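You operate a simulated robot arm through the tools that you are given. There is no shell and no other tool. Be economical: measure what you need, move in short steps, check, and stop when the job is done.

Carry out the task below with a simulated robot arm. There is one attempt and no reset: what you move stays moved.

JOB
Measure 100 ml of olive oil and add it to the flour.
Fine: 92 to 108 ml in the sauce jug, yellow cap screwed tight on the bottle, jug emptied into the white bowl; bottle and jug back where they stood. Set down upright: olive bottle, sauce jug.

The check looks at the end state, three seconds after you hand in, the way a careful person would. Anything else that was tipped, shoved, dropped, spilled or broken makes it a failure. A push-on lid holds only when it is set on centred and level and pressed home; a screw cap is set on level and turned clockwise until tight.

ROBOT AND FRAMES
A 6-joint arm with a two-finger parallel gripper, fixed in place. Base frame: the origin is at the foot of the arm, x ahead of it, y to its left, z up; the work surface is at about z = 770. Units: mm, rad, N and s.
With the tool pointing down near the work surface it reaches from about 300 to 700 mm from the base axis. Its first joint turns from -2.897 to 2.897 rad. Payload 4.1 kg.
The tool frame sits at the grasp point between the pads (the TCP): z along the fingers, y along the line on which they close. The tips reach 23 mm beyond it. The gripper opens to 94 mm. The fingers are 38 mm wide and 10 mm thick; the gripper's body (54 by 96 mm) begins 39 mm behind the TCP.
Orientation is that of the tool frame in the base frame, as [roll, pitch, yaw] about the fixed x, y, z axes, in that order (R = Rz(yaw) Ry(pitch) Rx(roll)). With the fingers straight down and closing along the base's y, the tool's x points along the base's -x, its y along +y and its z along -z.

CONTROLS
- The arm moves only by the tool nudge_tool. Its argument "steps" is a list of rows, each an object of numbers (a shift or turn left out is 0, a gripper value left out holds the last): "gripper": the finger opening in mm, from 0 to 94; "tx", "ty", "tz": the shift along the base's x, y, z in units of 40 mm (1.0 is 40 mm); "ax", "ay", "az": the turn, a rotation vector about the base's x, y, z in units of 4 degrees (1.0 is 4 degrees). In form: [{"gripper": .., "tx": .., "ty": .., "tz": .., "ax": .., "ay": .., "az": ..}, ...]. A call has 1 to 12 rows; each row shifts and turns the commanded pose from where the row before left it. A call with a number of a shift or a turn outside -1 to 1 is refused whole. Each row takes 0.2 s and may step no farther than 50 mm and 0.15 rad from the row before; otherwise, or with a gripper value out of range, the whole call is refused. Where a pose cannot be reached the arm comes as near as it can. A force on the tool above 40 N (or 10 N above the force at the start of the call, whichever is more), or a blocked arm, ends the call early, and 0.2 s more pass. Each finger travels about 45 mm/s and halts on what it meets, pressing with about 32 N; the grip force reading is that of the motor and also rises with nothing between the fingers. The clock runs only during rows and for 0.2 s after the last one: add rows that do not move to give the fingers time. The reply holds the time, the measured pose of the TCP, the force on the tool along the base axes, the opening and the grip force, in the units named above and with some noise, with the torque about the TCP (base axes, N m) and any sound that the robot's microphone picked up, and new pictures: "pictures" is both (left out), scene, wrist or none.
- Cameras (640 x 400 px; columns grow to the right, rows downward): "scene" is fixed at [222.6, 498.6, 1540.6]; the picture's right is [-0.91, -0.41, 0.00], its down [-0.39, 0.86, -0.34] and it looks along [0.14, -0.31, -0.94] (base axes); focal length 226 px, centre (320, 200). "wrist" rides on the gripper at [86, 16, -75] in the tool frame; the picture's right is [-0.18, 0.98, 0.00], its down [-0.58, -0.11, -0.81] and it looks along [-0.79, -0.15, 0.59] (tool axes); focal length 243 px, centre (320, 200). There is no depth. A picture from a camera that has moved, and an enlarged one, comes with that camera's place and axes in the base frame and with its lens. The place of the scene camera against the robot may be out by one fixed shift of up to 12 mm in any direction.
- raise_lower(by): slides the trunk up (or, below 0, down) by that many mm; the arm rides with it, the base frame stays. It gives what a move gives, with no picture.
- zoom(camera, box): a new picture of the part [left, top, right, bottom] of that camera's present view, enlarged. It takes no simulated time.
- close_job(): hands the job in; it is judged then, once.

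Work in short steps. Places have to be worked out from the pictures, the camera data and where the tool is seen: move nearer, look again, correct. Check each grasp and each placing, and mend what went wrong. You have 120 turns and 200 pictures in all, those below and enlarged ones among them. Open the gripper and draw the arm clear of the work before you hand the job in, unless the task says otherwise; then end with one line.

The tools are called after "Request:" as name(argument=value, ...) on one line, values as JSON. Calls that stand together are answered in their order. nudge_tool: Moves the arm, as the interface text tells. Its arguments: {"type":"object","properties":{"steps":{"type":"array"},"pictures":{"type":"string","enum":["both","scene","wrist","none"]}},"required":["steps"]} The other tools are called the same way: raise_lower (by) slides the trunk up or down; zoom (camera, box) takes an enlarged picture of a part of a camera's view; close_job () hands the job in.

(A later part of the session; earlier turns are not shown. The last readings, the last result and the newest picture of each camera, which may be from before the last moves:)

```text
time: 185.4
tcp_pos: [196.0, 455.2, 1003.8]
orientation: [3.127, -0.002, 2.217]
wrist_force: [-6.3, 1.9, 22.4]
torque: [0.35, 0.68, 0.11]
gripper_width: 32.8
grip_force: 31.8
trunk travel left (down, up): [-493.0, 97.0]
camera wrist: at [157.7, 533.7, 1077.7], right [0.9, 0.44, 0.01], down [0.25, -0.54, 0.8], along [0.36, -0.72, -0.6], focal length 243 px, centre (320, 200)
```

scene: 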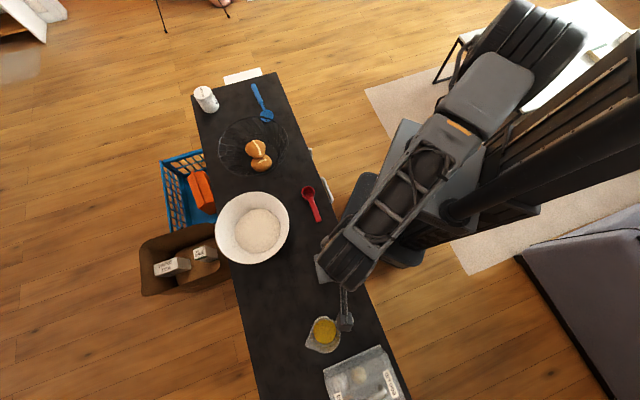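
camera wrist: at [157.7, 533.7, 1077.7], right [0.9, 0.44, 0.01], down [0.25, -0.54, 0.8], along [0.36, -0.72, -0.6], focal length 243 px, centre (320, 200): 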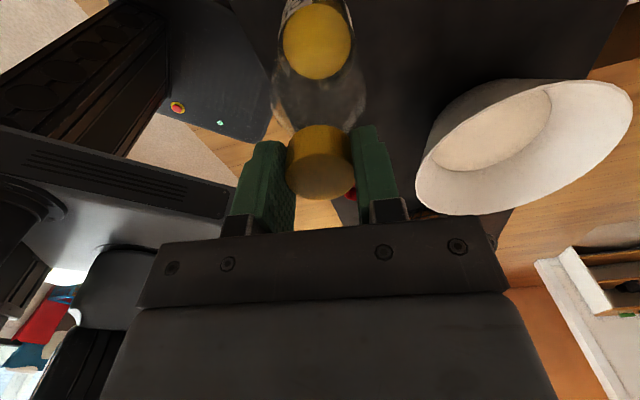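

The force spiked and z dropped to 1003.8. I'll inspect the cap closely.

Request:
zoom(camera="wrist", box=[240, 80, 400, 180])

Request:
zoom(camera="wrist", box=[224, 0, 416, 120])

```text
4.00 times, centred on (320, 130) of wrist
camera zoom: at [157.7, 533.7, 1077.7], right [0.9, 0.44, 0.01], down [0.25, -0.54, 0.8], along [0.36, -0.72, -0.6], focal length 970 px, centre (320, 480)
```

zoom: 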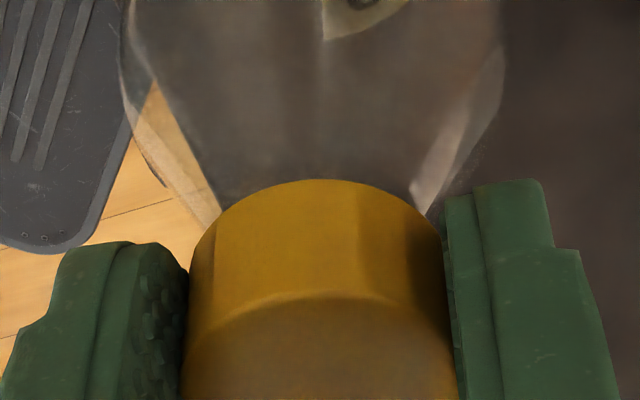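

```text
3.33 times, centred on (320, 60) of wrist
camera zoom: at [157.7, 533.7, 1077.7], right [0.9, 0.44, 0.01], down [0.25, -0.54, 0.8], along [0.36, -0.72, -0.6], focal length 809 px, centre (320, 667)
```

zoom: 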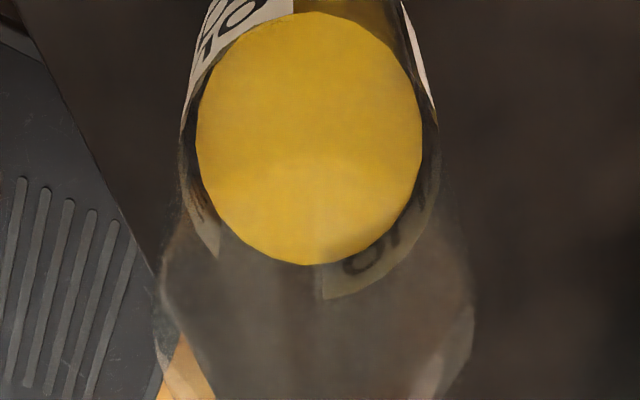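

The cap has slid up about 3 mm in the grip. I'll open, rise 50 mm and look at how the cap sits.

Request:
nudge_tool(steps=[{"tz": 0.05}, {"gripper": 45}, {"gripper": 60}, {"gripper": 80}, {"gripper": 80}, {"tz": 0.4}, {"tz": 0.4}, {"tz": 0.4}, {"tz": 0.4}, {}], pictures="wrist")

Request:
zoom(camera="wrist", box=[256, 20, 384, 100])

Request:
zoom(camera="scene", box=[260, 240, 420, 340])

```text
time: 187.6
tcp_pos: [199.9, 455.7, 1067.3]
orientation: [3.128, -0.002, 2.219]
wrist_force: [0.8, -0.7, 0.2]
torque: [0.0, 0.0, 0.0]
gripper_width: 80.1
grip_force: 0.1
trunk travel left (down, up): [-493.0, 97.0]
camera wrist: at [159.1, 534.2, 1142.8], right [0.9, 0.45, 0.01], down [0.26, -0.54, 0.8], along [0.37, -0.72, -0.59], focal length 243 px, centre (320, 200)
```

wrist: 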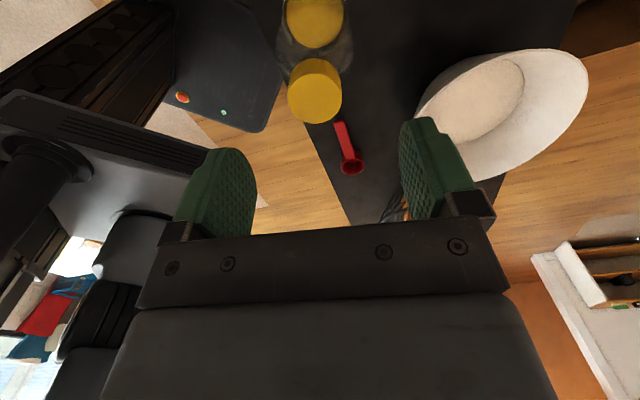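

```text
5.00 times, centred on (320, 60) of wrist
camera zoom: at [159.1, 534.2, 1142.8], right [0.9, 0.45, 0.01], down [0.26, -0.54, 0.8], along [0.37, -0.72, -0.59], focal length 1213 px, centre (320, 900)
```

zoom: 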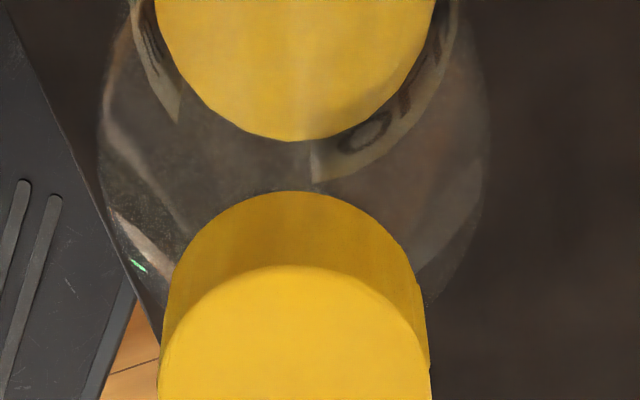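

```text
4.00 times, centred on (340, 290) of scene
camera zoom: at [222.6, 498.6, 1540.6], right [-0.91, -0.41, 0.0], down [-0.39, 0.86, -0.34], along [0.14, -0.31, -0.94], focal length 903 px, centre (240, -160)
```

zoom: 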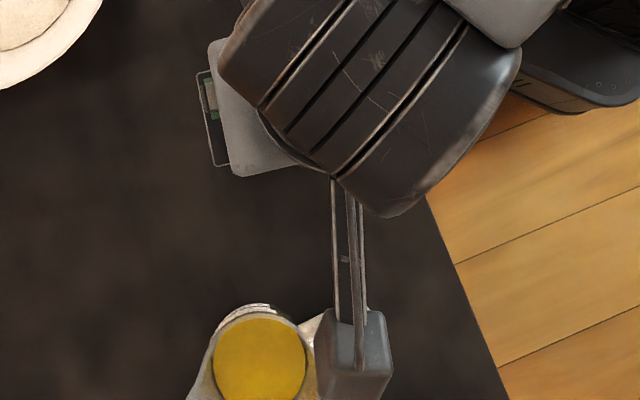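

Request:
zoom(camera="wrist", box=[266, 50, 362, 130])

```text
5.00 times, centred on (314, 90) of wrist
camera zoom: at [159.1, 534.2, 1142.8], right [0.9, 0.45, 0.01], down [0.26, -0.54, 0.8], along [0.37, -0.72, -0.59], focal length 1213 px, centre (350, 750)
```

zoom: 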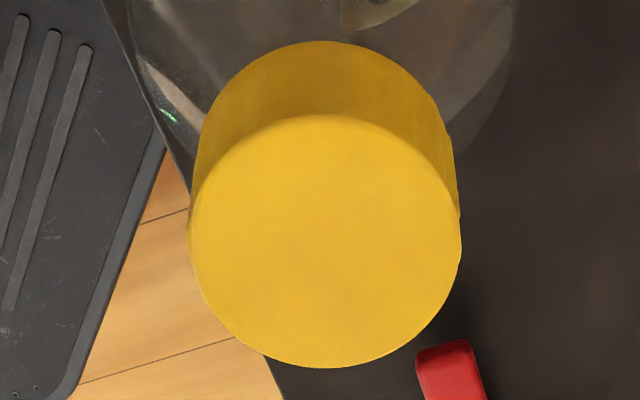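

The cap's top face shows it's cocked about 10° towards the camera side, so it's not threaded properly. I'll rotate the gripper 90° so the pads square the cap along the tilt direction, and re-measure the bottle's centre from that view.

Request:
nudge_tool(steps=[{"az": 1}, {"az": 1}, {"az": 1}, {"az": 1}, {"az": 1}, {"az": 1}, {"az": 1}, {"az": 1}, {"az": 1}, {"az": 1}, {"az": 1}, {"az": 1}], pictures="none")

Request:
nudge_tool(steps=[{"az": 1}, {"az": 1}, {"az": 1}, {"az": 1}, {"az": 1}, {"az": 1}, {"az": 1}, {"az": 1}, {"az": 1}, {"az": 1}, {"az": 1}, {}], pictures="none")

Request:
zoom(camera="wrist", box=[240, 20, 400, 120])

```text
time: 190.2
tcp_pos: [198.7, 456.8, 1067.7]
orientation: [3.128, -0.002, 3.058]
wrist_force: [-0.2, -0.1, -0.3]
torque: [-0.02, -0.03, -0.01]
gripper_width: 79.8
grip_force: 0.1
trunk travel left (down, up): [-493.0, 97.0]
```

```text
time: 192.8
tcp_pos: [198.8, 455.6, 1069.4]
orientation: [3.128, -0.002, -2.459]
wrist_force: [0.2, 0.4, 0.7]
torque: [-0.03, 0.02, 0.0]
gripper_width: 80.1
grip_force: 0.0
trunk travel left (down, up): [-493.0, 97.0]
```

```text
4.00 times, centred on (320, 70) of wrist
camera zoom: at [123.2, 413.7, 1143.1], right [-0.48, 0.88, 0.01], down [0.53, 0.27, 0.8], along [0.7, 0.39, -0.59], focal length 970 px, centre (320, 720)
```

zoom: 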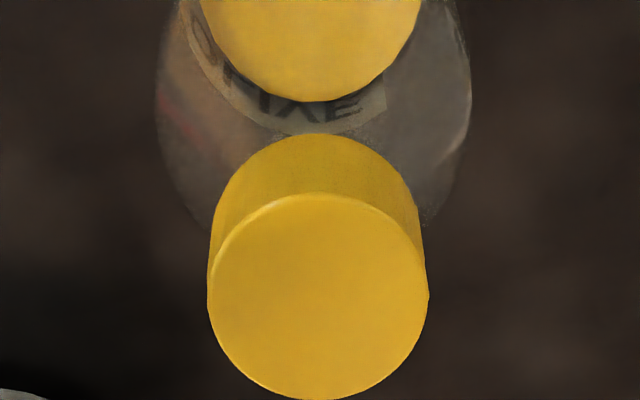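

The cap leans roughly along my present closing axis, so gripping it here should square it. I'll centre by (-2.2, -1.1), descend, grip, and lift 10 mm to see if it's free.

Request:
nudge_tool(steps=[{"gripper": 60, "tx": -0.055, "ty": -0.028}, {"tz": -0.4}, {"tz": -0.4}, {"tz": -0.4}, {"tz": -0.35}, {}, {"gripper": 40}, {"gripper": 25}, {"gripper": 25}, {"gripper": 25}], pictures="none")

Request:
nudge_tool(steps=[{"tz": 0.1}, {"tz": 0.2}, {"tz": 0.2}, {"tz": 0.2}, {}], pictures="wrist")

Request:
zoom(camera="wrist", box=[240, 80, 400, 180])

```text
time: 195.0
tcp_pos: [196.3, 455.6, 1007.3]
orientation: [3.128, -0.003, -2.46]
wrist_force: [0.6, -0.7, -1.3]
torque: [-0.07, -0.02, 0.0]
gripper_width: 32.4
grip_force: 31.7
trunk travel left (down, up): [-493.0, 97.0]
```

```text
time: 196.2
tcp_pos: [197.4, 455.4, 1034.5]
orientation: [3.128, -0.003, -2.459]
wrist_force: [-0.4, -0.4, -3.9]
torque: [0.03, -0.02, 0.02]
gripper_width: 32.3
grip_force: 32.3
trunk travel left (down, up): [-493.0, 97.0]
camera wrist: at [120.5, 413.0, 1108.7], right [-0.48, 0.88, 0.01], down [0.53, 0.27, 0.8], along [0.7, 0.39, -0.59], focal length 243 px, centre (320, 200)
```

wrist: 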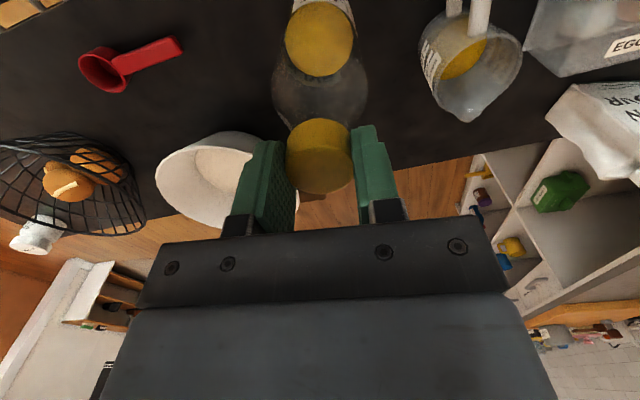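

```text
4.00 times, centred on (320, 130) of wrist
camera zoom: at [120.5, 413.0, 1108.7], right [-0.48, 0.88, 0.01], down [0.53, 0.27, 0.8], along [0.7, 0.39, -0.59], focal length 970 px, centre (320, 480)
```

zoom: 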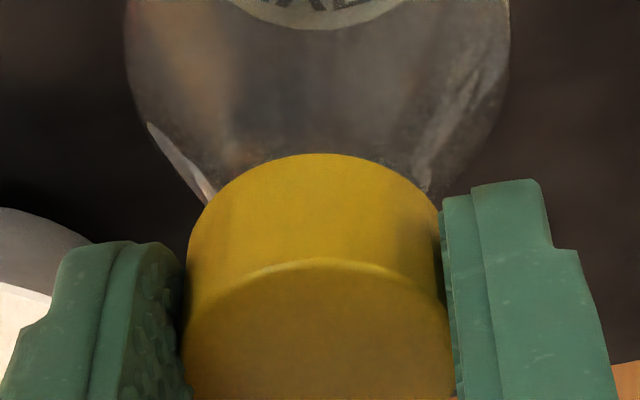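

The force of -3.9 N and the view show the whole bottle came up with the cap, so the cap is threaded on. I'll lower the bottle gently back down.

Request:
nudge_tool(steps=[{"tz": -0.2}, {"tz": -0.2}, {"tz": -0.15}, {"tz": -0.05}, {"tz": -0.05}, {}], pictures="none")

```text
time: 197.6
tcp_pos: [195.5, 456.0, 1009.2]
orientation: [3.129, -0.002, -2.458]
wrist_force: [0.4, 0.2, -3.2]
torque: [-0.01, 0.0, -0.01]
gripper_width: 32.3
grip_force: 32.6
trunk travel left (down, up): [-493.0, 97.0]
```

Request:
nudge_tool(steps=[{"tz": -0.025}, {"tz": -0.025}, {"tz": -0.01}, {}], pictures="none")

```text
time: 198.6
tcp_pos: [195.8, 456.8, 1006.9]
orientation: [3.128, -0.002, -2.459]
wrist_force: [-1.2, 1.3, 0.9]
torque: [0.02, -0.02, -0.02]
gripper_width: 32.4
grip_force: 31.6
trunk travel left (down, up): [-493.0, 97.0]
```

The bottle is standing again. I'll turn clockwise further with light downward force and read the torque.

Request:
nudge_tool(steps=[{"az": -1, "tz": -0.015}, {"az": -1}, {"az": -1}, {"az": -1}, {"az": -1}, {"az": -1}], pictures="none")

Request:
nudge_tool(steps=[{"az": -1}, {"az": -1}, {"az": -1}, {"az": -1}, {"az": -1}, {"az": -1}], pictures="none")

Request:
nudge_tool(steps=[{"az": -1}, {"az": -1}, {"az": -1}, {"az": -1}, {"az": -1}, {"az": -1}], pictures="wrist")

Request:
zoom(camera="wrist", box=[240, 60, 400, 160])

```text
time: 200.0
tcp_pos: [196.6, 453.6, 1006.6]
orientation: [3.126, 0.0, -2.88]
wrist_force: [-3.3, -0.1, 13.6]
torque: [-0.2, 0.33, 0.11]
gripper_width: 32.5
grip_force: 32.3
trunk travel left (down, up): [-493.0, 97.0]
```

```text
time: 201.4
tcp_pos: [196.8, 454.3, 1008.2]
orientation: [3.126, 0.0, 2.983]
wrist_force: [-0.4, -1.0, 21.4]
torque: [-0.19, 0.02, 0.34]
gripper_width: 32.3
grip_force: 31.7
trunk travel left (down, up): [-493.0, 97.0]
```

```text
time: 202.8
tcp_pos: [196.7, 456.4, 1005.1]
orientation: [3.128, -0.001, 2.564]
wrist_force: [0.4, -0.7, 17.6]
torque: [-0.22, 0.05, 0.28]
gripper_width: 32.4
grip_force: 32.0
trunk travel left (down, up): [-493.0, 97.0]
camera wrist: at [132.3, 514.4, 1080.6], right [0.69, 0.72, 0.01], down [0.42, -0.42, 0.8], along [0.59, -0.55, -0.59], focal length 243 px, centre (320, 200)
```

wrist: 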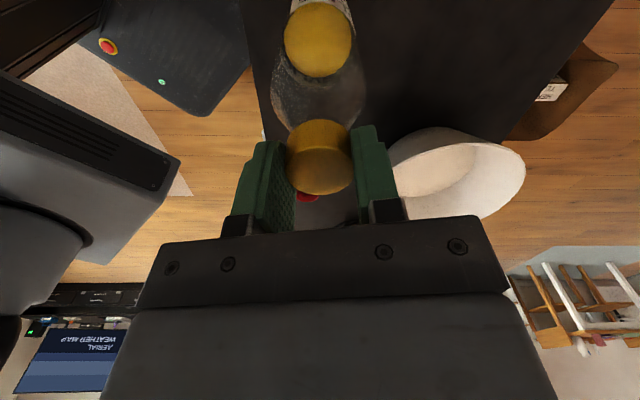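

```text
4.00 times, centred on (320, 110) of wrist
camera zoom: at [132.3, 514.4, 1080.6], right [0.69, 0.72, 0.01], down [0.42, -0.42, 0.8], along [0.59, -0.55, -0.59], focal length 970 px, centre (320, 560)
```

zoom: 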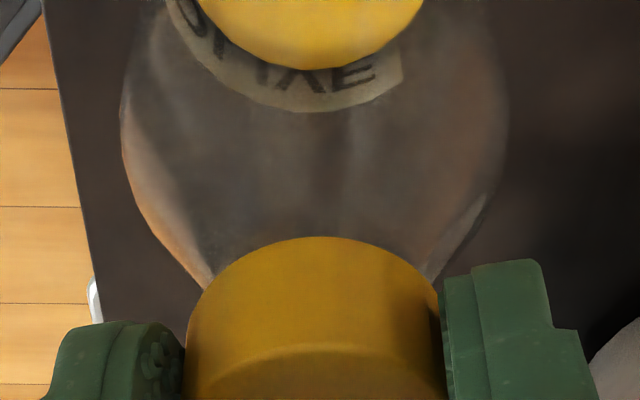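

The torque rose to about 0.3 N·m and the label now turns with the cap, so the cap has tightened. I'll give it a firmer final turn with more downward hold.

Request:
nudge_tool(steps=[{"tz": -0.03}, {"az": -1}, {"az": -1}, {"az": -1}, {"az": -1}, {"az": -1}, {"az": -1}], pictures="none")

Request:
nudge_tool(steps=[{"az": -1}, {"az": -1}, {"az": -1}, {"az": -1}, {"az": -1}, {"az": -1}], pictures="none")

Request:
zoom(camera="wrist", box=[240, 60, 400, 160])

```text
time: 204.4
tcp_pos: [197.6, 453.5, 1006.0]
orientation: [3.129, -0.002, 2.145]
wrist_force: [-0.4, -1.3, 26.2]
torque: [-0.16, 0.08, 0.39]
gripper_width: 32.5
grip_force: 32.0
trunk travel left (down, up): [-493.0, 97.0]
```

```text
time: 205.8
tcp_pos: [196.6, 454.6, 1005.8]
orientation: [3.127, -0.002, 1.727]
wrist_force: [-0.3, -1.3, 27.1]
torque: [-0.22, 0.18, 0.41]
gripper_width: 32.6
grip_force: 31.8
trunk travel left (down, up): [-493.0, 97.0]
```

```text
4.00 times, centred on (320, 110) of wrist
camera zoom: at [198.0, 541.5, 1080.1], right [1.0, -0.03, 0.01], down [-0.03, -0.6, 0.8], along [-0.01, -0.8, -0.6], focal length 970 px, centre (320, 560)
```

zoom: 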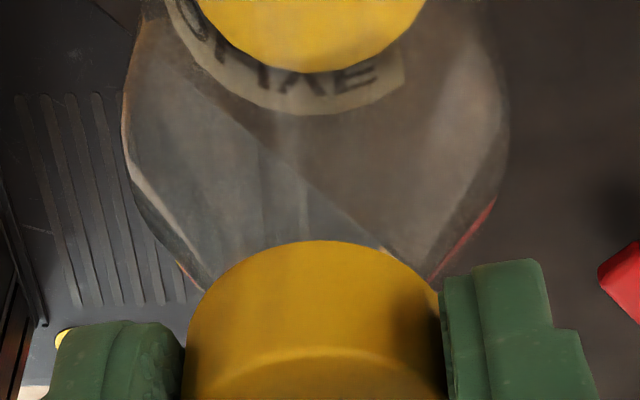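

The bottle turns solidly with the cap at 0.4 N·m, so the cap is tight. I'll release, rise and verify.

Request:
nudge_tool(steps=[{"tz": 0.06}, {}, {"gripper": 45}, {"gripper": 60}, {"gripper": 80}, {"gripper": 80}, {"tz": 0.4}, {"tz": 0.4}, {"tz": 0.4}, {"tz": 0.4}, {"tz": 0.4}, {}], pictures="none")

Request:
zoom(camera="wrist", box=[240, 20, 400, 120])

```text
time: 208.4
tcp_pos: [196.0, 456.0, 1087.6]
orientation: [3.128, -0.003, 1.729]
wrist_force: [0.3, -0.9, 0.0]
torque: [-0.01, -0.02, 0.01]
gripper_width: 80.1
grip_force: 0.0
trunk travel left (down, up): [-493.0, 97.0]
```

```text
4.00 times, centred on (320, 70) of wrist
camera zoom: at [197.2, 543.0, 1161.8], right [1.0, -0.03, 0.01], down [-0.03, -0.59, 0.8], along [-0.01, -0.8, -0.59], focal length 970 px, centre (320, 720)
```

zoom: 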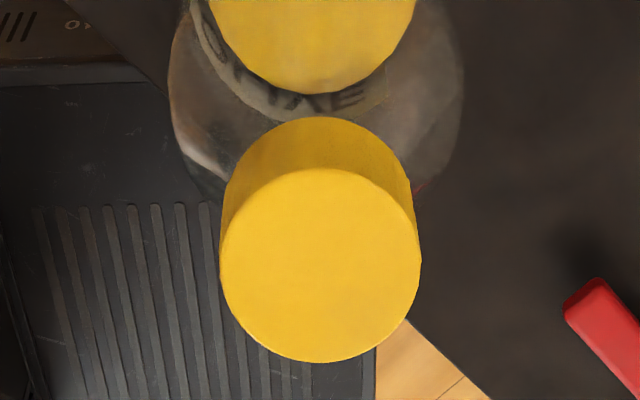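

The cap sits straight and the bottle is upright at its spot. Next is the jug: I'll grip its handle with the tool nearly horizontal, pointing along (0.64, 0.76). First I'll yaw and retreat to (40, 440), then pitch up to 20° below horizontal.

Request:
nudge_tool(steps=[{"az": 1, "tz": 0.14, "tx": -0.325, "ty": -0.033, "gripper": 70}, {"az": 1, "tz": 0.14, "tx": -0.325, "ty": -0.033}, {"az": 1, "tz": 0.14, "tx": -0.325, "ty": -0.033}, {"az": 1, "tz": 0.14, "tx": -0.325, "ty": -0.033}, {"az": 1, "tz": 0.14, "tx": -0.325, "ty": -0.033}, {"az": 1, "tz": 0.14, "tx": -0.325, "ty": -0.033}, {"az": 1, "tz": 0.14, "tx": -0.325, "ty": -0.033}, {"az": 1, "tz": 0.14, "tx": -0.325, "ty": -0.033}, {"az": 1, "tz": 0.14, "tx": -0.325, "ty": -0.033}, {"az": 1, "tz": 0.14, "tx": -0.325, "ty": -0.033}, {"az": 1, "tz": 0.14, "tx": -0.325, "ty": -0.033}, {"az": 1, "tz": 0.14, "tx": -0.325, "ty": -0.033}], pictures="none")

Request:
nudge_tool(steps=[{"az": 1}, {"az": 1}, {"az": 1}, {"az": 1}, {"az": 1}, {"az": 1}, {"az": 1}, {"az": 1}, {"az": 1}, {"az": 1}, {"az": 1}, {"az": 1}], pictures="none")

Request:
nudge_tool(steps=[{"az": 1}, {"az": 1}, {"az": 1}, {"az": 1}, {"az": 1}, {"az": 1}, {"az": 1}, {"az": 1}, {"az": 0.75}, {}], pictures="none")

Request:
nudge_tool(steps=[{"ax": 0.766, "ay": -0.643}, {"ax": 0.766, "ay": -0.643}, {"ax": 0.766, "ay": -0.643}, {"ax": 0.766, "ay": -0.643}, {"ax": 0.766, "ay": -0.643}, {"ax": 0.766, "ay": -0.643}, {"ax": 0.766, "ay": -0.643}, {"ax": 0.766, "ay": -0.643}, {"ax": 0.766, "ay": -0.643}, {"ax": 0.766, "ay": -0.643}, {"ax": 0.766, "ay": -0.643}, {"ax": 0.766, "ay": -0.643}], pictures="none")

Request:
nudge_tool(steps=[{"ax": 0.766, "ay": -0.643}, {"ax": 0.766, "ay": -0.643}, {"ax": 0.766, "ay": -0.643}, {"ax": 0.766, "ay": -0.643}, {"ax": 0.766, "ay": -0.643}, {"ax": 0.383, "ay": -0.322}, {}], pictures="both")

```text
time: 211.0
tcp_pos: [39.3, 439.3, 1153.5]
orientation: [3.127, -0.002, 2.57]
wrist_force: [0.3, 0.9, -0.1]
torque: [-0.01, -0.03, 0.04]
gripper_width: 69.5
grip_force: 0.1
trunk travel left (down, up): [-493.0, 97.0]
```

```text
time: 213.6
tcp_pos: [41.2, 439.5, 1155.0]
orientation: [3.129, 0.0, -2.877]
wrist_force: [-0.8, 0.1, -0.7]
torque: [-0.03, 0.01, 0.0]
gripper_width: 69.9
grip_force: 0.0
trunk travel left (down, up): [-493.0, 97.0]
```

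```text
time: 215.8
tcp_pos: [40.1, 439.7, 1154.2]
orientation: [3.127, -0.002, -2.267]
wrist_force: [0.1, 0.2, 0.8]
torque: [0.0, 0.02, 0.01]
gripper_width: 70.1
grip_force: 0.1
trunk travel left (down, up): [-493.0, 97.0]
```

```text
time: 218.4
tcp_pos: [41.7, 440.9, 1153.8]
orientation: [3.129, 0.839, -2.264]
wrist_force: [0.5, -0.2, -0.3]
torque: [-0.01, 0.01, -0.02]
gripper_width: 69.8
grip_force: 0.1
trunk travel left (down, up): [-493.0, 97.0]
```

```text
time: 220.2
tcp_pos: [67.2, 443.1, 1165.3]
orientation: [3.038, 1.228, -2.418]
wrist_force: [0.6, -0.3, 0.7]
torque: [0.03, -0.01, -0.01]
gripper_width: 69.9
grip_force: 0.1
trunk travel left (down, up): [-493.0, 97.0]
stopped in row 7: the arm was blocked; the commanded pose is now the measured one
camera wrist: at [-13.6, 382.5, 1109.2], right [-0.67, 0.71, 0.21], down [-0.29, -0.51, 0.81], along [0.68, 0.49, 0.54], focal length 243 px, centre (320, 200)
```

scene: 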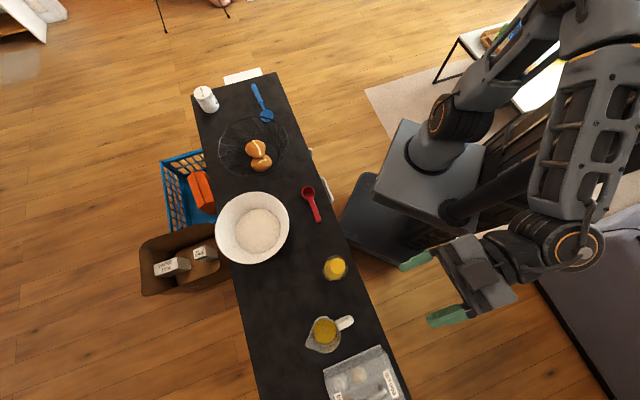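
wrist: 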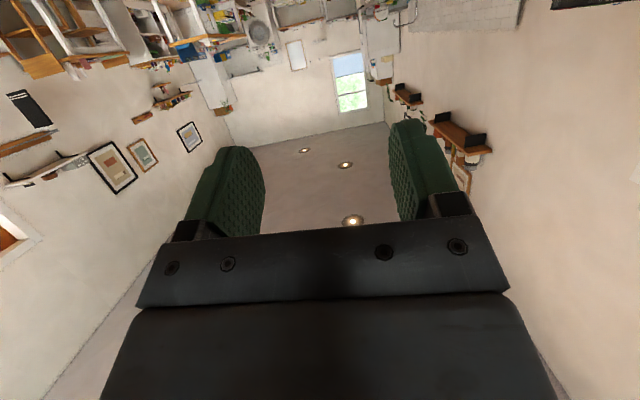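

The arm blocked because the tool was pointing too far off its radial direction. The handle is a round tube, so I can approach radially instead (azimuth about 70°). I'll re-orient accordingly.

Request:
nudge_tool(steps=[{"az": 0.955, "ax": -0.03, "ay": -0.08}, {"az": 0.955, "ax": -0.03, "ay": -0.08}, {"az": 0.955, "ax": -0.03, "ay": -0.08}, {"az": 0.955, "ax": -0.03, "ay": -0.08}, {"az": 0.955, "ax": -0.03, "ay": -0.08}, {"az": 0.955, "ax": -0.03, "ay": -0.08}, {}], pictures="none")

```text
time: 221.8
tcp_pos: [65.1, 443.2, 1165.3]
orientation: [-3.139, 1.238, -1.915]
wrist_force: [0.3, 0.2, -0.3]
torque: [0.02, -0.01, -0.02]
gripper_width: 69.9
grip_force: 0.0
trunk travel left (down, up): [-493.0, 97.0]
```

Orientation is good. Lowering the trunk 328 mm to bring the TCP to z ≈ 837, still inside the counter edge.

Request:
raise_lower(by=-328)

Request:
nudge_tool(steps=[{}], pictures="both")

Request:
zoom(camera="scene", box=[290, 250, 418, 350])

```text
time: 225.0
tcp_pos: [65.2, 442.6, 838.6]
orientation: [3.141, 1.236, -1.915]
wrist_force: [-0.2, -1.0, -0.5]
torque: [0.02, 0.01, 0.05]
gripper_width: 70.2
grip_force: 0.0
trunk travel left (down, up): [-165.0, 425.0]
```

```text
time: 225.4
tcp_pos: [64.4, 442.0, 837.6]
orientation: [-3.141, 1.238, -1.916]
wrist_force: [-0.8, 0.1, -0.6]
torque: [-0.02, -0.01, 0.0]
gripper_width: 70.0
grip_force: 0.1
trunk travel left (down, up): [-165.0, 425.0]
camera wrist: at [16.8, 355.3, 780.3], right [-0.9, 0.39, 0.17], down [-0.09, -0.57, 0.81], along [0.42, 0.72, 0.56], focal length 243 px, centre (320, 200)
```

scene: 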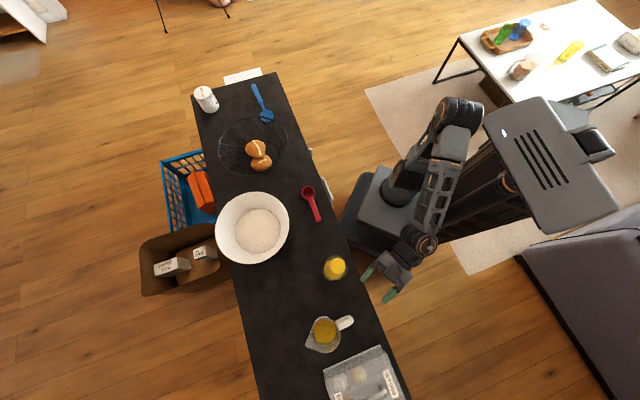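
wrist: 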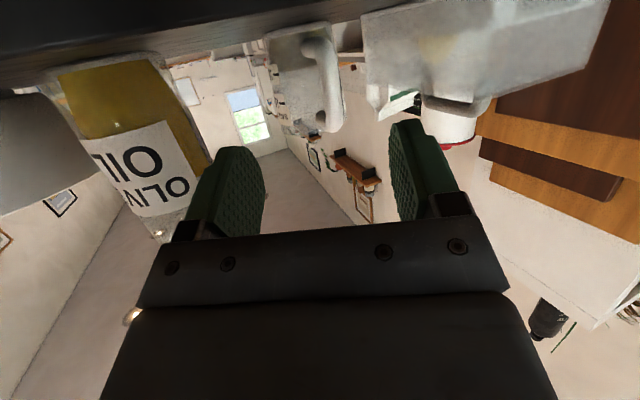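

```text
4.00 times, centred on (354, 300) of scene
camera zoom: at [222.6, 498.6, 1540.6], right [-0.91, -0.41, 0.0], down [-0.39, 0.86, -0.34], along [0.14, -0.31, -0.94], focal length 903 px, centre (184, -200)
```

zoom: 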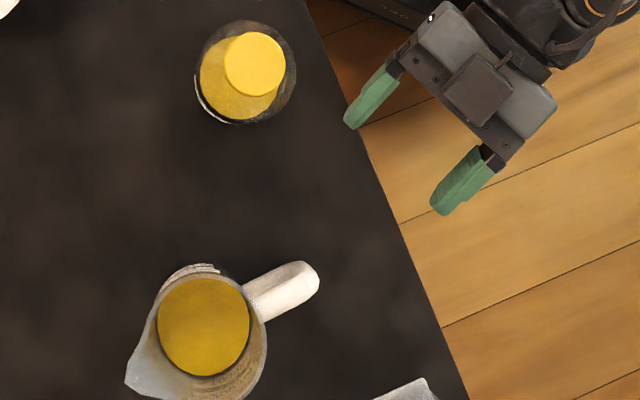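

The handle bar is visible between the fingers, at about (103, 559) and z 790–850. I'll advance 80 mm with the opening at 50.

Request:
nudge_tool(steps=[{"gripper": 50, "tx": 0.13, "ty": 0.38, "tz": -0.05}, {"tx": 0.13, "ty": 0.38, "tz": -0.05}, {"tx": 0.13, "ty": 0.38}, {"tx": 0.13, "ty": 0.38}, {"tx": 0.13, "ty": 0.38}, {}], pictures="wrist")

Request:
zoom(camera="scene", box=[290, 270, 418, 350])

```text
time: 226.8
tcp_pos: [91.7, 518.9, 833.6]
orientation: [3.141, 1.237, -1.916]
wrist_force: [-0.1, -0.4, 0.3]
torque: [0.0, -0.03, 0.0]
gripper_width: 50.0
grip_force: 0.0
trunk travel left (down, up): [-165.0, 425.0]
camera wrist: at [42.3, 431.7, 776.8], right [-0.9, 0.39, 0.17], down [-0.09, -0.57, 0.81], along [0.42, 0.72, 0.56], focal length 243 px, centre (320, 200)
```

wrist: 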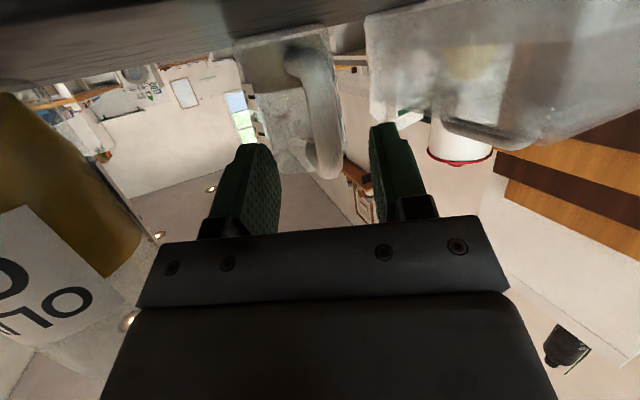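

```text
5.00 times, centred on (354, 310) of scene
camera zoom: at [222.6, 498.6, 1540.6], right [-0.91, -0.41, 0.0], down [-0.39, 0.86, -0.34], along [0.14, -0.31, -0.94], focal length 1129 px, centre (150, -350)
```

zoom: 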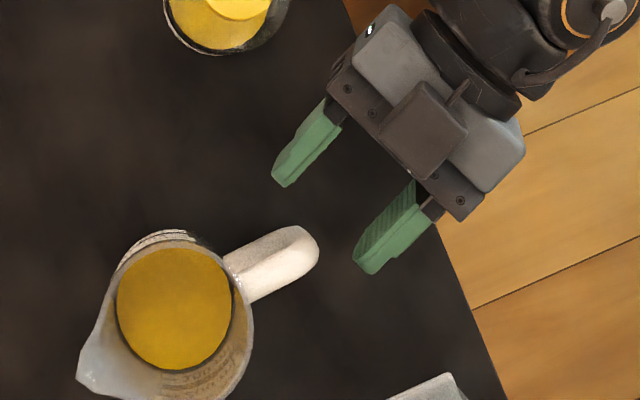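

The fingers are aligned with the handle bar, about 19 mm ahead of the tips. I'll advance 30 mm and close.

Request:
nudge_tool(steps=[{"tx": 0.127, "ty": 0.353}, {"tx": 0.127, "ty": 0.353}, {}, {"gripper": 30}, {"gripper": 10}, {"gripper": 5}, {"gripper": 5}, {"gripper": 5}], pictures="wrist")

Request:
zoom(camera="scene", box=[290, 270, 418, 350])

```text
time: 228.6
tcp_pos: [100.8, 547.9, 833.8]
orientation: [-3.141, 1.237, -1.914]
wrist_force: [-0.2, 0.0, -0.3]
torque: [-0.14, 0.09, -0.06]
gripper_width: 16.1
grip_force: 31.9
trunk travel left (down, up): [-165.0, 425.0]
camera wrist: at [52.8, 460.1, 776.3], right [-0.9, 0.39, 0.17], down [-0.09, -0.57, 0.81], along [0.42, 0.72, 0.55], focal length 243 px, centre (320, 200)
```

wrist: 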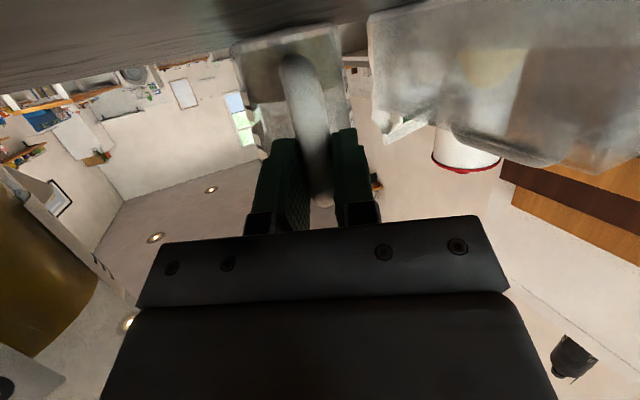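

```text
5.00 times, centred on (354, 310) of scene
camera zoom: at [222.6, 498.6, 1540.6], right [-0.91, -0.41, 0.0], down [-0.39, 0.86, -0.34], along [0.14, -0.31, -0.94], focal length 1129 px, centre (150, -350)
```

zoom: 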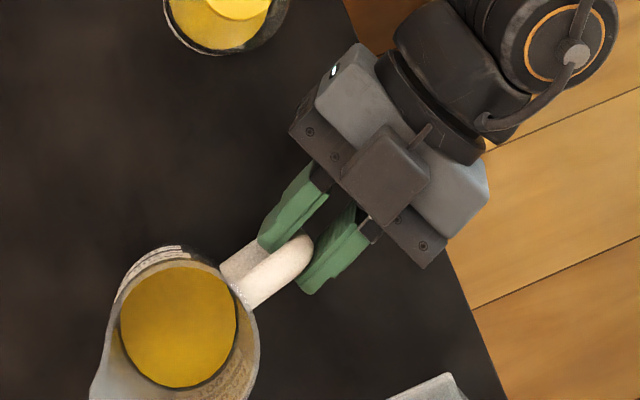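

The handle is gripped (16 mm); the jug shifted only about (-5, +8) mm, which I'll undo on return. I'll lift gently and check.

Request:
nudge_tool(steps=[{"tz": 0.1}, {"tz": 0.3}, {"tz": 0.4}, {"tz": 0.4}, {"tz": 0.3}, {}], pictures="wrist")

Request:
zoom(camera="scene", box=[270, 270, 398, 350])

```text
time: 230.0
tcp_pos: [101.0, 546.9, 894.2]
orientation: [3.141, 1.236, -1.916]
wrist_force: [0.0, -0.7, -2.1]
torque: [-0.12, 0.09, -0.01]
gripper_width: 16.3
grip_force: 32.4
trunk travel left (down, up): [-165.0, 425.0]
camera wrist: at [52.4, 459.4, 836.0], right [-0.9, 0.39, 0.17], down [-0.09, -0.57, 0.81], along [0.42, 0.72, 0.56], focal length 243 px, centre (320, 200)
```

wrist: 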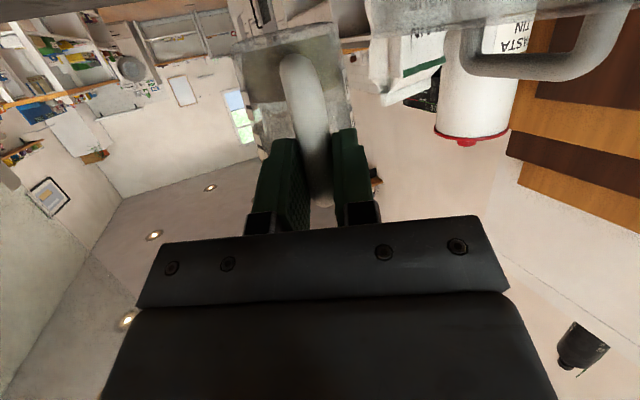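

```text
5.00 times, centred on (334, 310) of scene
camera zoom: at [222.6, 498.6, 1540.6], right [-0.91, -0.41, 0.0], down [-0.39, 0.86, -0.34], along [0.14, -0.31, -0.94], focal length 1129 px, centre (250, -350)
```

zoom: 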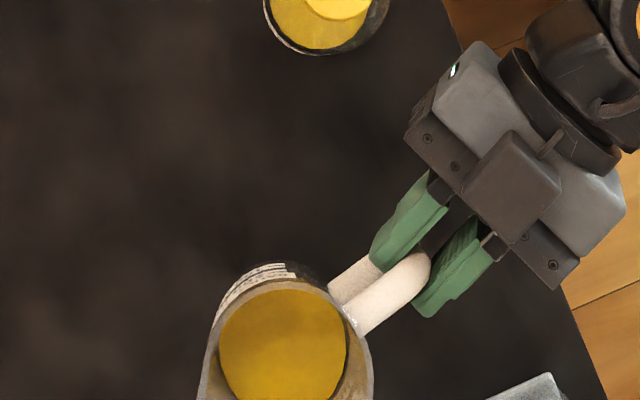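

The jug is held level (about 2 N). I'll raise the trunk 300 mm and carry it above the bowl's near side, turning the spout a little.

Request:
raise_lower(by=300)

Request:
nudge_tool(steps=[{"az": -0.333, "tx": 0.69, "ty": -0.285}, {"az": -0.333, "tx": 0.69, "ty": -0.285}, {"az": -0.333, "tx": 0.69, "ty": -0.285}, {"az": -0.333, "tx": 0.69, "ty": -0.285}, {"az": -0.333, "tx": 0.69, "ty": -0.285}, {"az": -0.333, "tx": 0.69, "ty": -0.285}, {"az": -0.333, "tx": 0.69, "ty": -0.285}, {"az": -0.333, "tx": 0.69, "ty": -0.285}, {"az": -0.333, "tx": 0.69, "ty": -0.285}, {"az": -0.333, "tx": 0.69, "ty": -0.285}, {"az": -0.333, "tx": 0.69, "ty": -0.285}, {"az": -0.333, "tx": 0.69, "ty": -0.285}], pictures="scene")

Request:
zoom(camera="scene", box=[180, 150, 372, 270])

```text
time: 233.0
tcp_pos: [100.9, 546.7, 1193.0]
orientation: [3.141, 1.238, -1.916]
wrist_force: [-0.3, 0.2, -2.2]
torque: [-0.13, 0.1, 0.0]
gripper_width: 15.6
grip_force: 31.9
trunk travel left (down, up): [-465.0, 125.0]
```

```text
time: 235.6
tcp_pos: [368.7, 447.8, 1180.8]
orientation: [-3.141, 1.235, -2.196]
wrist_force: [-0.2, 0.1, -1.9]
torque: [-0.11, 0.13, 0.03]
gripper_width: 15.9
grip_force: 31.9
out of reach, approached as far as the arm can: row 8, 9, 10, 11, 12
trunk travel left (down, up): [-465.0, 125.0]
```

scene: 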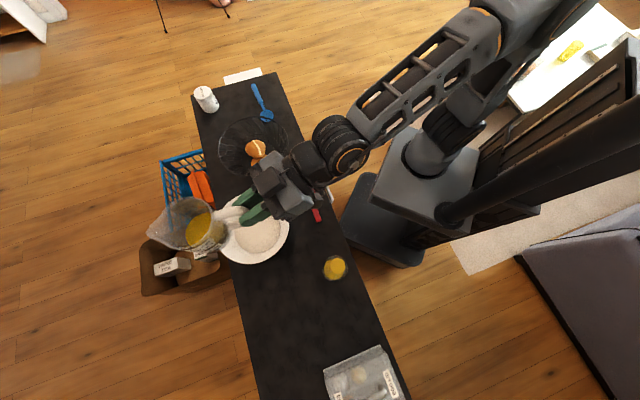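

```text
3.33 times, centred on (276, 210) of scene
camera zoom: at [222.6, 498.6, 1540.6], right [-0.91, -0.41, 0.0], down [-0.39, 0.86, -0.34], along [0.14, -0.31, -0.94], focal length 753 px, centre (467, 167)
```

zoom: 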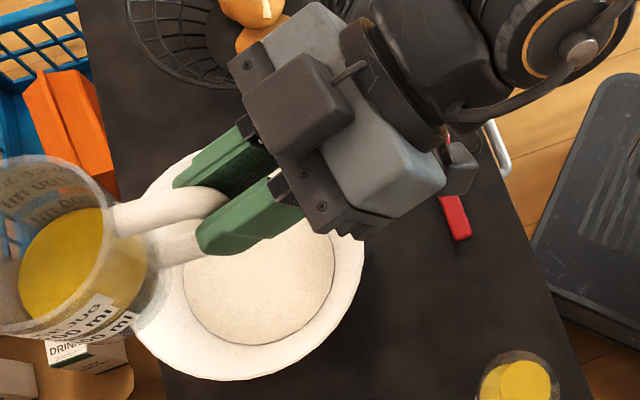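

Height limits the reach, so I'll descend while moving to the target (433, 411).

Request:
nudge_tool(steps=[{"tz": -0.4}, {"tz": -0.4}, {"tz": -0.3, "tx": 0.23, "ty": -0.13}, {"tz": -0.3, "tx": 0.23, "ty": -0.13}, {"tz": -0.3, "tx": 0.23, "ty": -0.13}, {"tz": -0.3, "tx": 0.23, "ty": -0.13}, {"tz": -0.3, "tx": 0.23, "ty": -0.13}, {"tz": -0.3, "tx": 0.23, "ty": -0.13}, {"tx": 0.23, "ty": -0.13}, {}], pictures="none")

Request:
zoom(camera="scene", box=[180, 150, 372, 270])

```text
time: 237.8
tcp_pos: [355.4, 461.1, 1106.7]
orientation: [-3.131, 1.234, -2.194]
wrist_force: [-0.6, 0.2, -1.7]
torque: [-0.13, 0.13, -0.01]
gripper_width: 15.5
grip_force: 32.1
out of reach, approached as far as the arm can: row 2, 3, 4, 5, 6, 7, 8, 9
trunk travel left (down, up): [-465.0, 125.0]
```

```text
3.33 times, centred on (276, 210) of scene
camera zoom: at [222.6, 498.6, 1540.6], right [-0.91, -0.41, 0.0], down [-0.39, 0.86, -0.34], along [0.14, -0.31, -0.94], focal length 753 px, centre (467, 167)
```

zoom: 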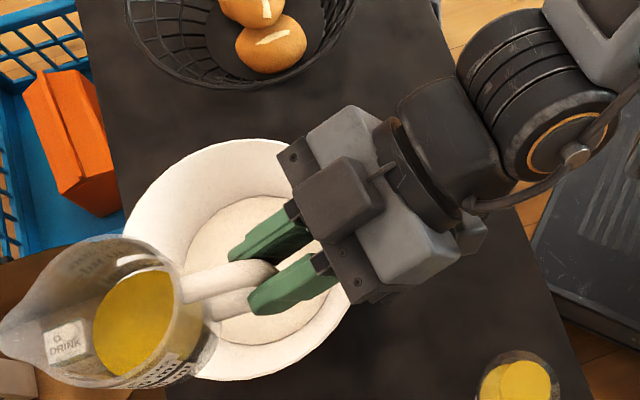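

The wrist limits the level pose here. Tilting relieves that, so I'll tilt 32° (still safe for this fill) and then move over the bowl.

Request:
nudge_tool(steps=[{"ax": -0.616, "ay": 0.788}, {"ax": -0.616, "ay": 0.788}, {"ax": -0.616, "ay": 0.788}, {"ax": -0.616, "ay": 0.788}, {"ax": -0.616, "ay": 0.788, "tx": 0.3, "ty": -0.2}, {"ax": -0.616, "ay": 0.788, "tx": 0.4, "ty": -0.25}, {"ax": -0.616, "ay": 0.788, "tx": 0.4, "ty": -0.25}, {"ax": -0.616, "ay": 0.788, "tx": 0.4, "ty": -0.25}, {"tx": 0.4, "ty": -0.25}, {"tz": -0.2}, {"tz": -0.2}, {}], pictures="both")

Request:
zoom(camera="scene", box=[180, 150, 372, 270])

```text
time: 240.4
tcp_pos: [409.9, 424.5, 1087.2]
orientation: [3.059, 0.876, -2.331]
wrist_force: [0.3, -0.6, -2.2]
torque: [-0.1, 0.08, 0.02]
gripper_width: 15.7
grip_force: 32.0
out of reach, approached as far as the arm can: row 3, 4, 5, 6, 7, 8
trunk travel left (down, up): [-465.0, 125.0]
camera wrist: at [324.0, 349.2, 1068.9], right [-0.67, 0.71, 0.19], down [-0.04, -0.29, 0.96], along [0.74, 0.64, 0.22], focal length 243 px, centre (320, 200)
```

scene: 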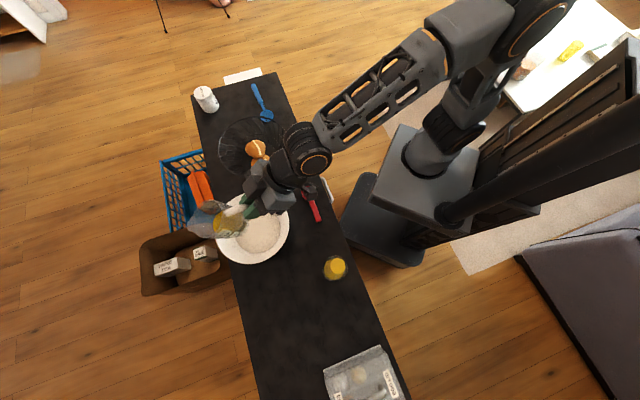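
wrist: 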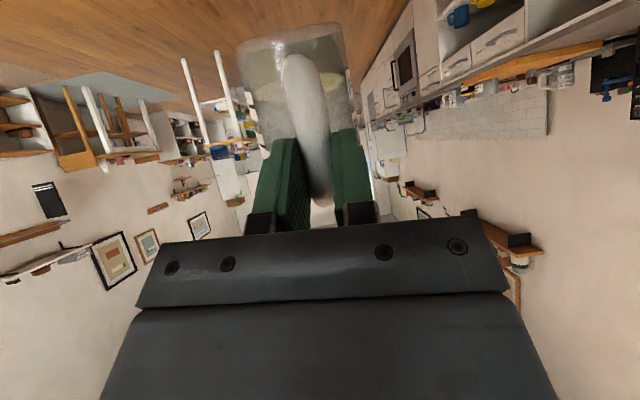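

```text
3.33 times, centred on (276, 210) of scene
camera zoom: at [222.6, 498.6, 1540.6], right [-0.91, -0.41, 0.0], down [-0.39, 0.86, -0.34], along [0.14, -0.31, -0.94], focal length 753 px, centre (467, 167)
```

zoom: 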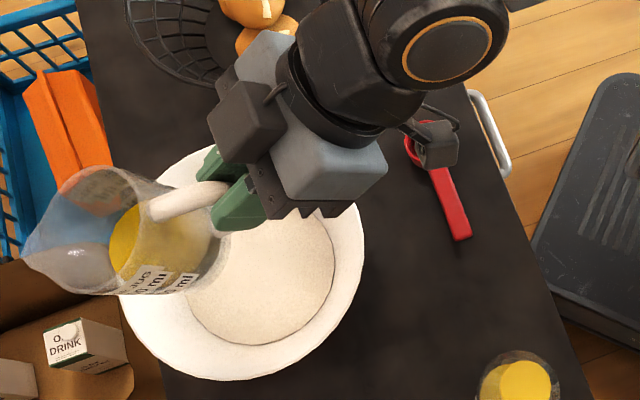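

Tilt is about 23°. I'll shift to (425, 405), descend a bit and tilt on to about 47°, then look.

Request:
nudge_tool(steps=[{"ax": -0.616, "ay": 0.788, "tx": 0.06, "ty": -0.083, "tz": -0.15}, {"ax": -0.616, "ay": 0.788, "tx": 0.06, "ty": -0.083, "tz": -0.15}, {"ax": -0.616, "ay": 0.788, "tx": 0.06, "ty": -0.083, "tz": -0.15}, {"ax": -0.616, "ay": 0.788, "tx": 0.06, "ty": -0.083, "tz": -0.15}, {"ax": -0.616, "ay": 0.788, "tx": 0.06, "ty": -0.083, "tz": -0.15}, {"ax": -0.616, "ay": 0.788, "tx": 0.06, "ty": -0.083, "tz": -0.15}, {}], pictures="wrist")

Request:
zoom(camera="scene", box=[180, 150, 372, 270])

```text
time: 242.0
tcp_pos: [424.0, 405.3, 1051.1]
orientation: [2.994, 0.459, -2.371]
wrist_force: [1.2, 0.0, -0.9]
torque: [-0.1, 0.06, -0.02]
gripper_width: 15.5
grip_force: 32.1
trunk travel left (down, up): [-465.0, 125.0]
camera wrist: at [340.8, 331.9, 1080.8], right [-0.6, 0.77, 0.21], down [0.28, -0.04, 0.96], along [0.74, 0.64, -0.19], focal length 243 px, centre (320, 200)
```

wrist: 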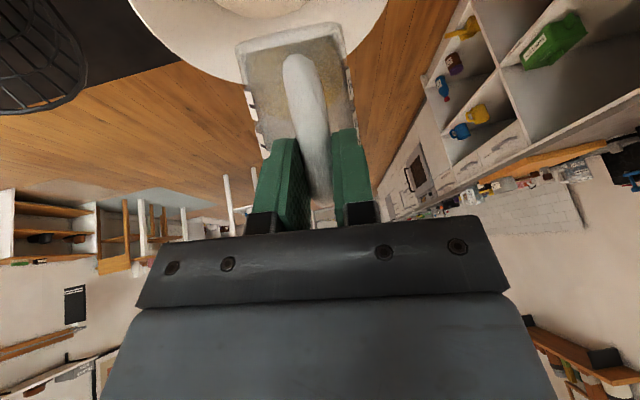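

```text
3.33 times, centred on (276, 210) of scene
camera zoom: at [222.6, 498.6, 1540.6], right [-0.91, -0.41, 0.0], down [-0.39, 0.86, -0.34], along [0.14, -0.31, -0.94], focal length 753 px, centre (467, 167)
```

zoom: 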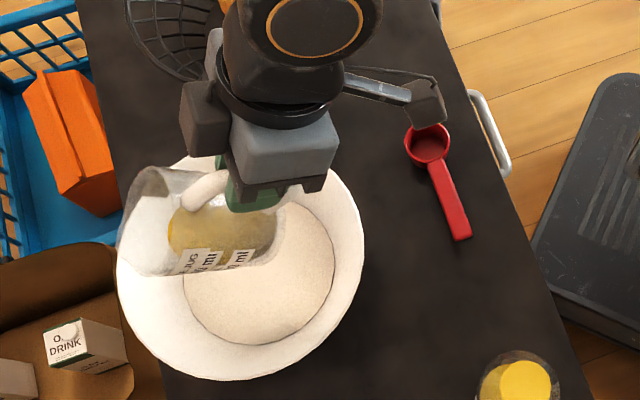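

The spout projects inside the bowl. I'll continue tilting 20° while descending slightly.

Request:
nudge_tool(steps=[{"ax": -0.616, "ay": 0.788, "tz": -0.12}, {"ax": -0.616, "ay": 0.788, "tz": -0.12}, {"ax": -0.616, "ay": 0.788, "tz": -0.12}, {"ax": -0.616, "ay": 0.788, "tz": -0.12}, {"ax": -0.616, "ay": 0.788, "tz": -0.12}, {}], pictures="none")

Request:
zoom(camera="scene", box=[180, 150, 372, 270])

```text
time: 243.4
tcp_pos: [422.7, 405.9, 1027.9]
orientation: [2.957, 0.112, -2.382]
wrist_force: [-0.3, 0.1, -2.8]
torque: [-0.01, 0.02, 0.0]
gripper_width: 15.7
grip_force: 32.1
trunk travel left (down, up): [-465.0, 125.0]
```

```text
3.33 times, centred on (276, 210) of scene
camera zoom: at [222.6, 498.6, 1540.6], right [-0.91, -0.41, 0.0], down [-0.39, 0.86, -0.34], along [0.14, -0.31, -0.94], focal length 753 px, centre (467, 167)
```

zoom: 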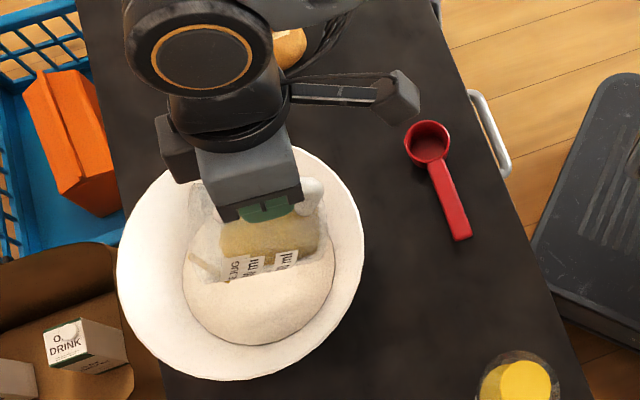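

It's near the pour point and well inside the bowl. I'll continue tilting another 24° slowly.

Request:
nudge_tool(steps=[{"ax": -0.616, "ay": 0.788}, {}, {"ax": -0.616, "ay": 0.788}, {}, {"ax": -0.616, "ay": 0.788, "tx": 0.1, "ty": 0.05}, {}, {"ax": -0.616, "ay": 0.788, "tx": 0.1, "ty": 0.05}, {}, {"ax": -0.616, "ay": 0.788, "tx": 0.1, "ty": 0.05}, {}, {"ax": -0.616, "ay": 0.788, "tx": 0.1, "ty": 0.05}, {}], pictures="none")

Request:
zoom(camera="scene", box=[180, 150, 372, 270])

```text
time: 246.0
tcp_pos: [439.4, 412.0, 1026.0]
orientation: [2.913, -0.305, -2.379]
wrist_force: [0.2, 0.6, -1.1]
torque: [0.01, 0.03, 0.02]
gripper_width: 15.7
grip_force: 32.1
trunk travel left (down, up): [-465.0, 125.0]
```

```text
3.33 times, centred on (276, 210) of scene
camera zoom: at [222.6, 498.6, 1540.6], right [-0.91, -0.41, 0.0], down [-0.39, 0.86, -0.34], along [0.14, -0.31, -0.94], focal length 753 px, centre (467, 167)
```

zoom: 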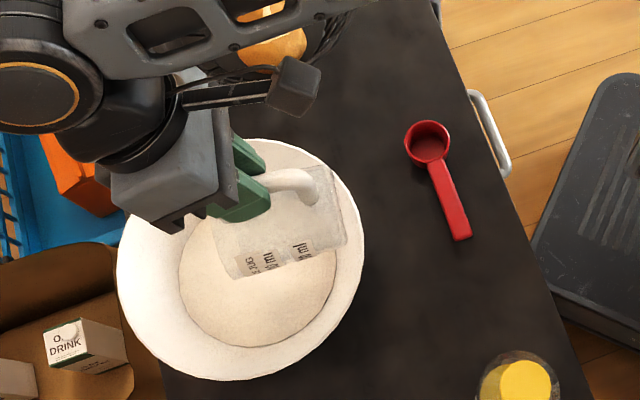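

The jug now looks empty. I'll tilt 12° more briefly to drain it fully.

Request:
nudge_tool(steps=[{"ax": -0.616, "ay": 0.788}, {"ax": -0.616, "ay": 0.788}, {"ax": -0.616, "ay": 0.788}, {}, {}, {}, {}], pictures="wrist")

Request:
zoom(camera="scene", box=[200, 180, 296, 240])

```text
time: 247.6
tcp_pos: [428.3, 403.5, 1020.8]
orientation: [2.892, -0.509, -2.369]
wrist_force: [-0.5, 0.5, -1.0]
torque: [0.02, -0.01, 0.0]
gripper_width: 15.6
grip_force: 32.0
out of reach, approached as far as the arm can: row 3
trunk travel left (down, up): [-465.0, 125.0]
camera wrist: at [402.7, 375.0, 1129.4], right [-0.46, 0.88, 0.12], down [0.84, 0.39, 0.38], along [0.28, 0.28, -0.92], focal length 243 px, centre (320, 200)
```

wrist: 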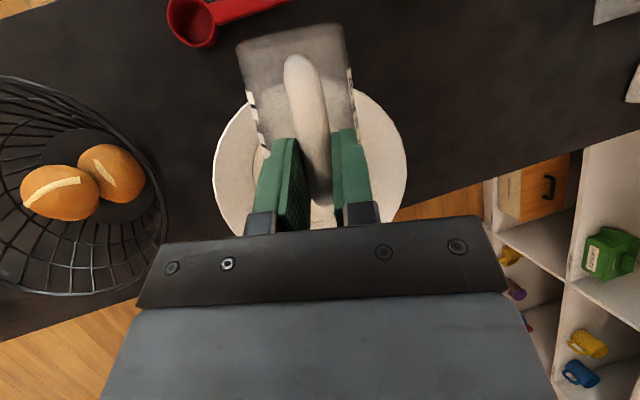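

```text
6.67 times, centred on (248, 210) of scene
camera zoom: at [222.6, 498.6, 1540.6], right [-0.91, -0.41, 0.0], down [-0.39, 0.86, -0.34], along [0.14, -0.31, -0.94], focal length 1505 px, centre (800, 133)
```

zoom: 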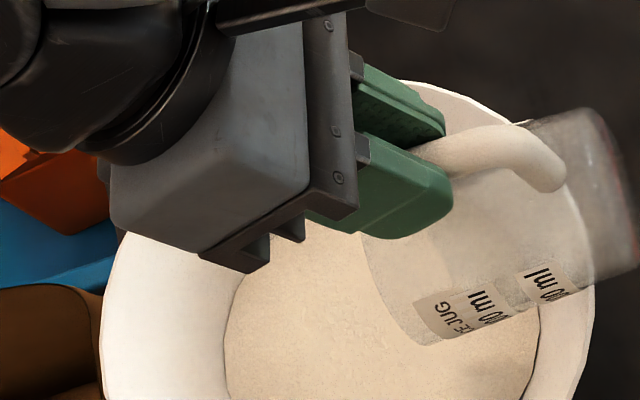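

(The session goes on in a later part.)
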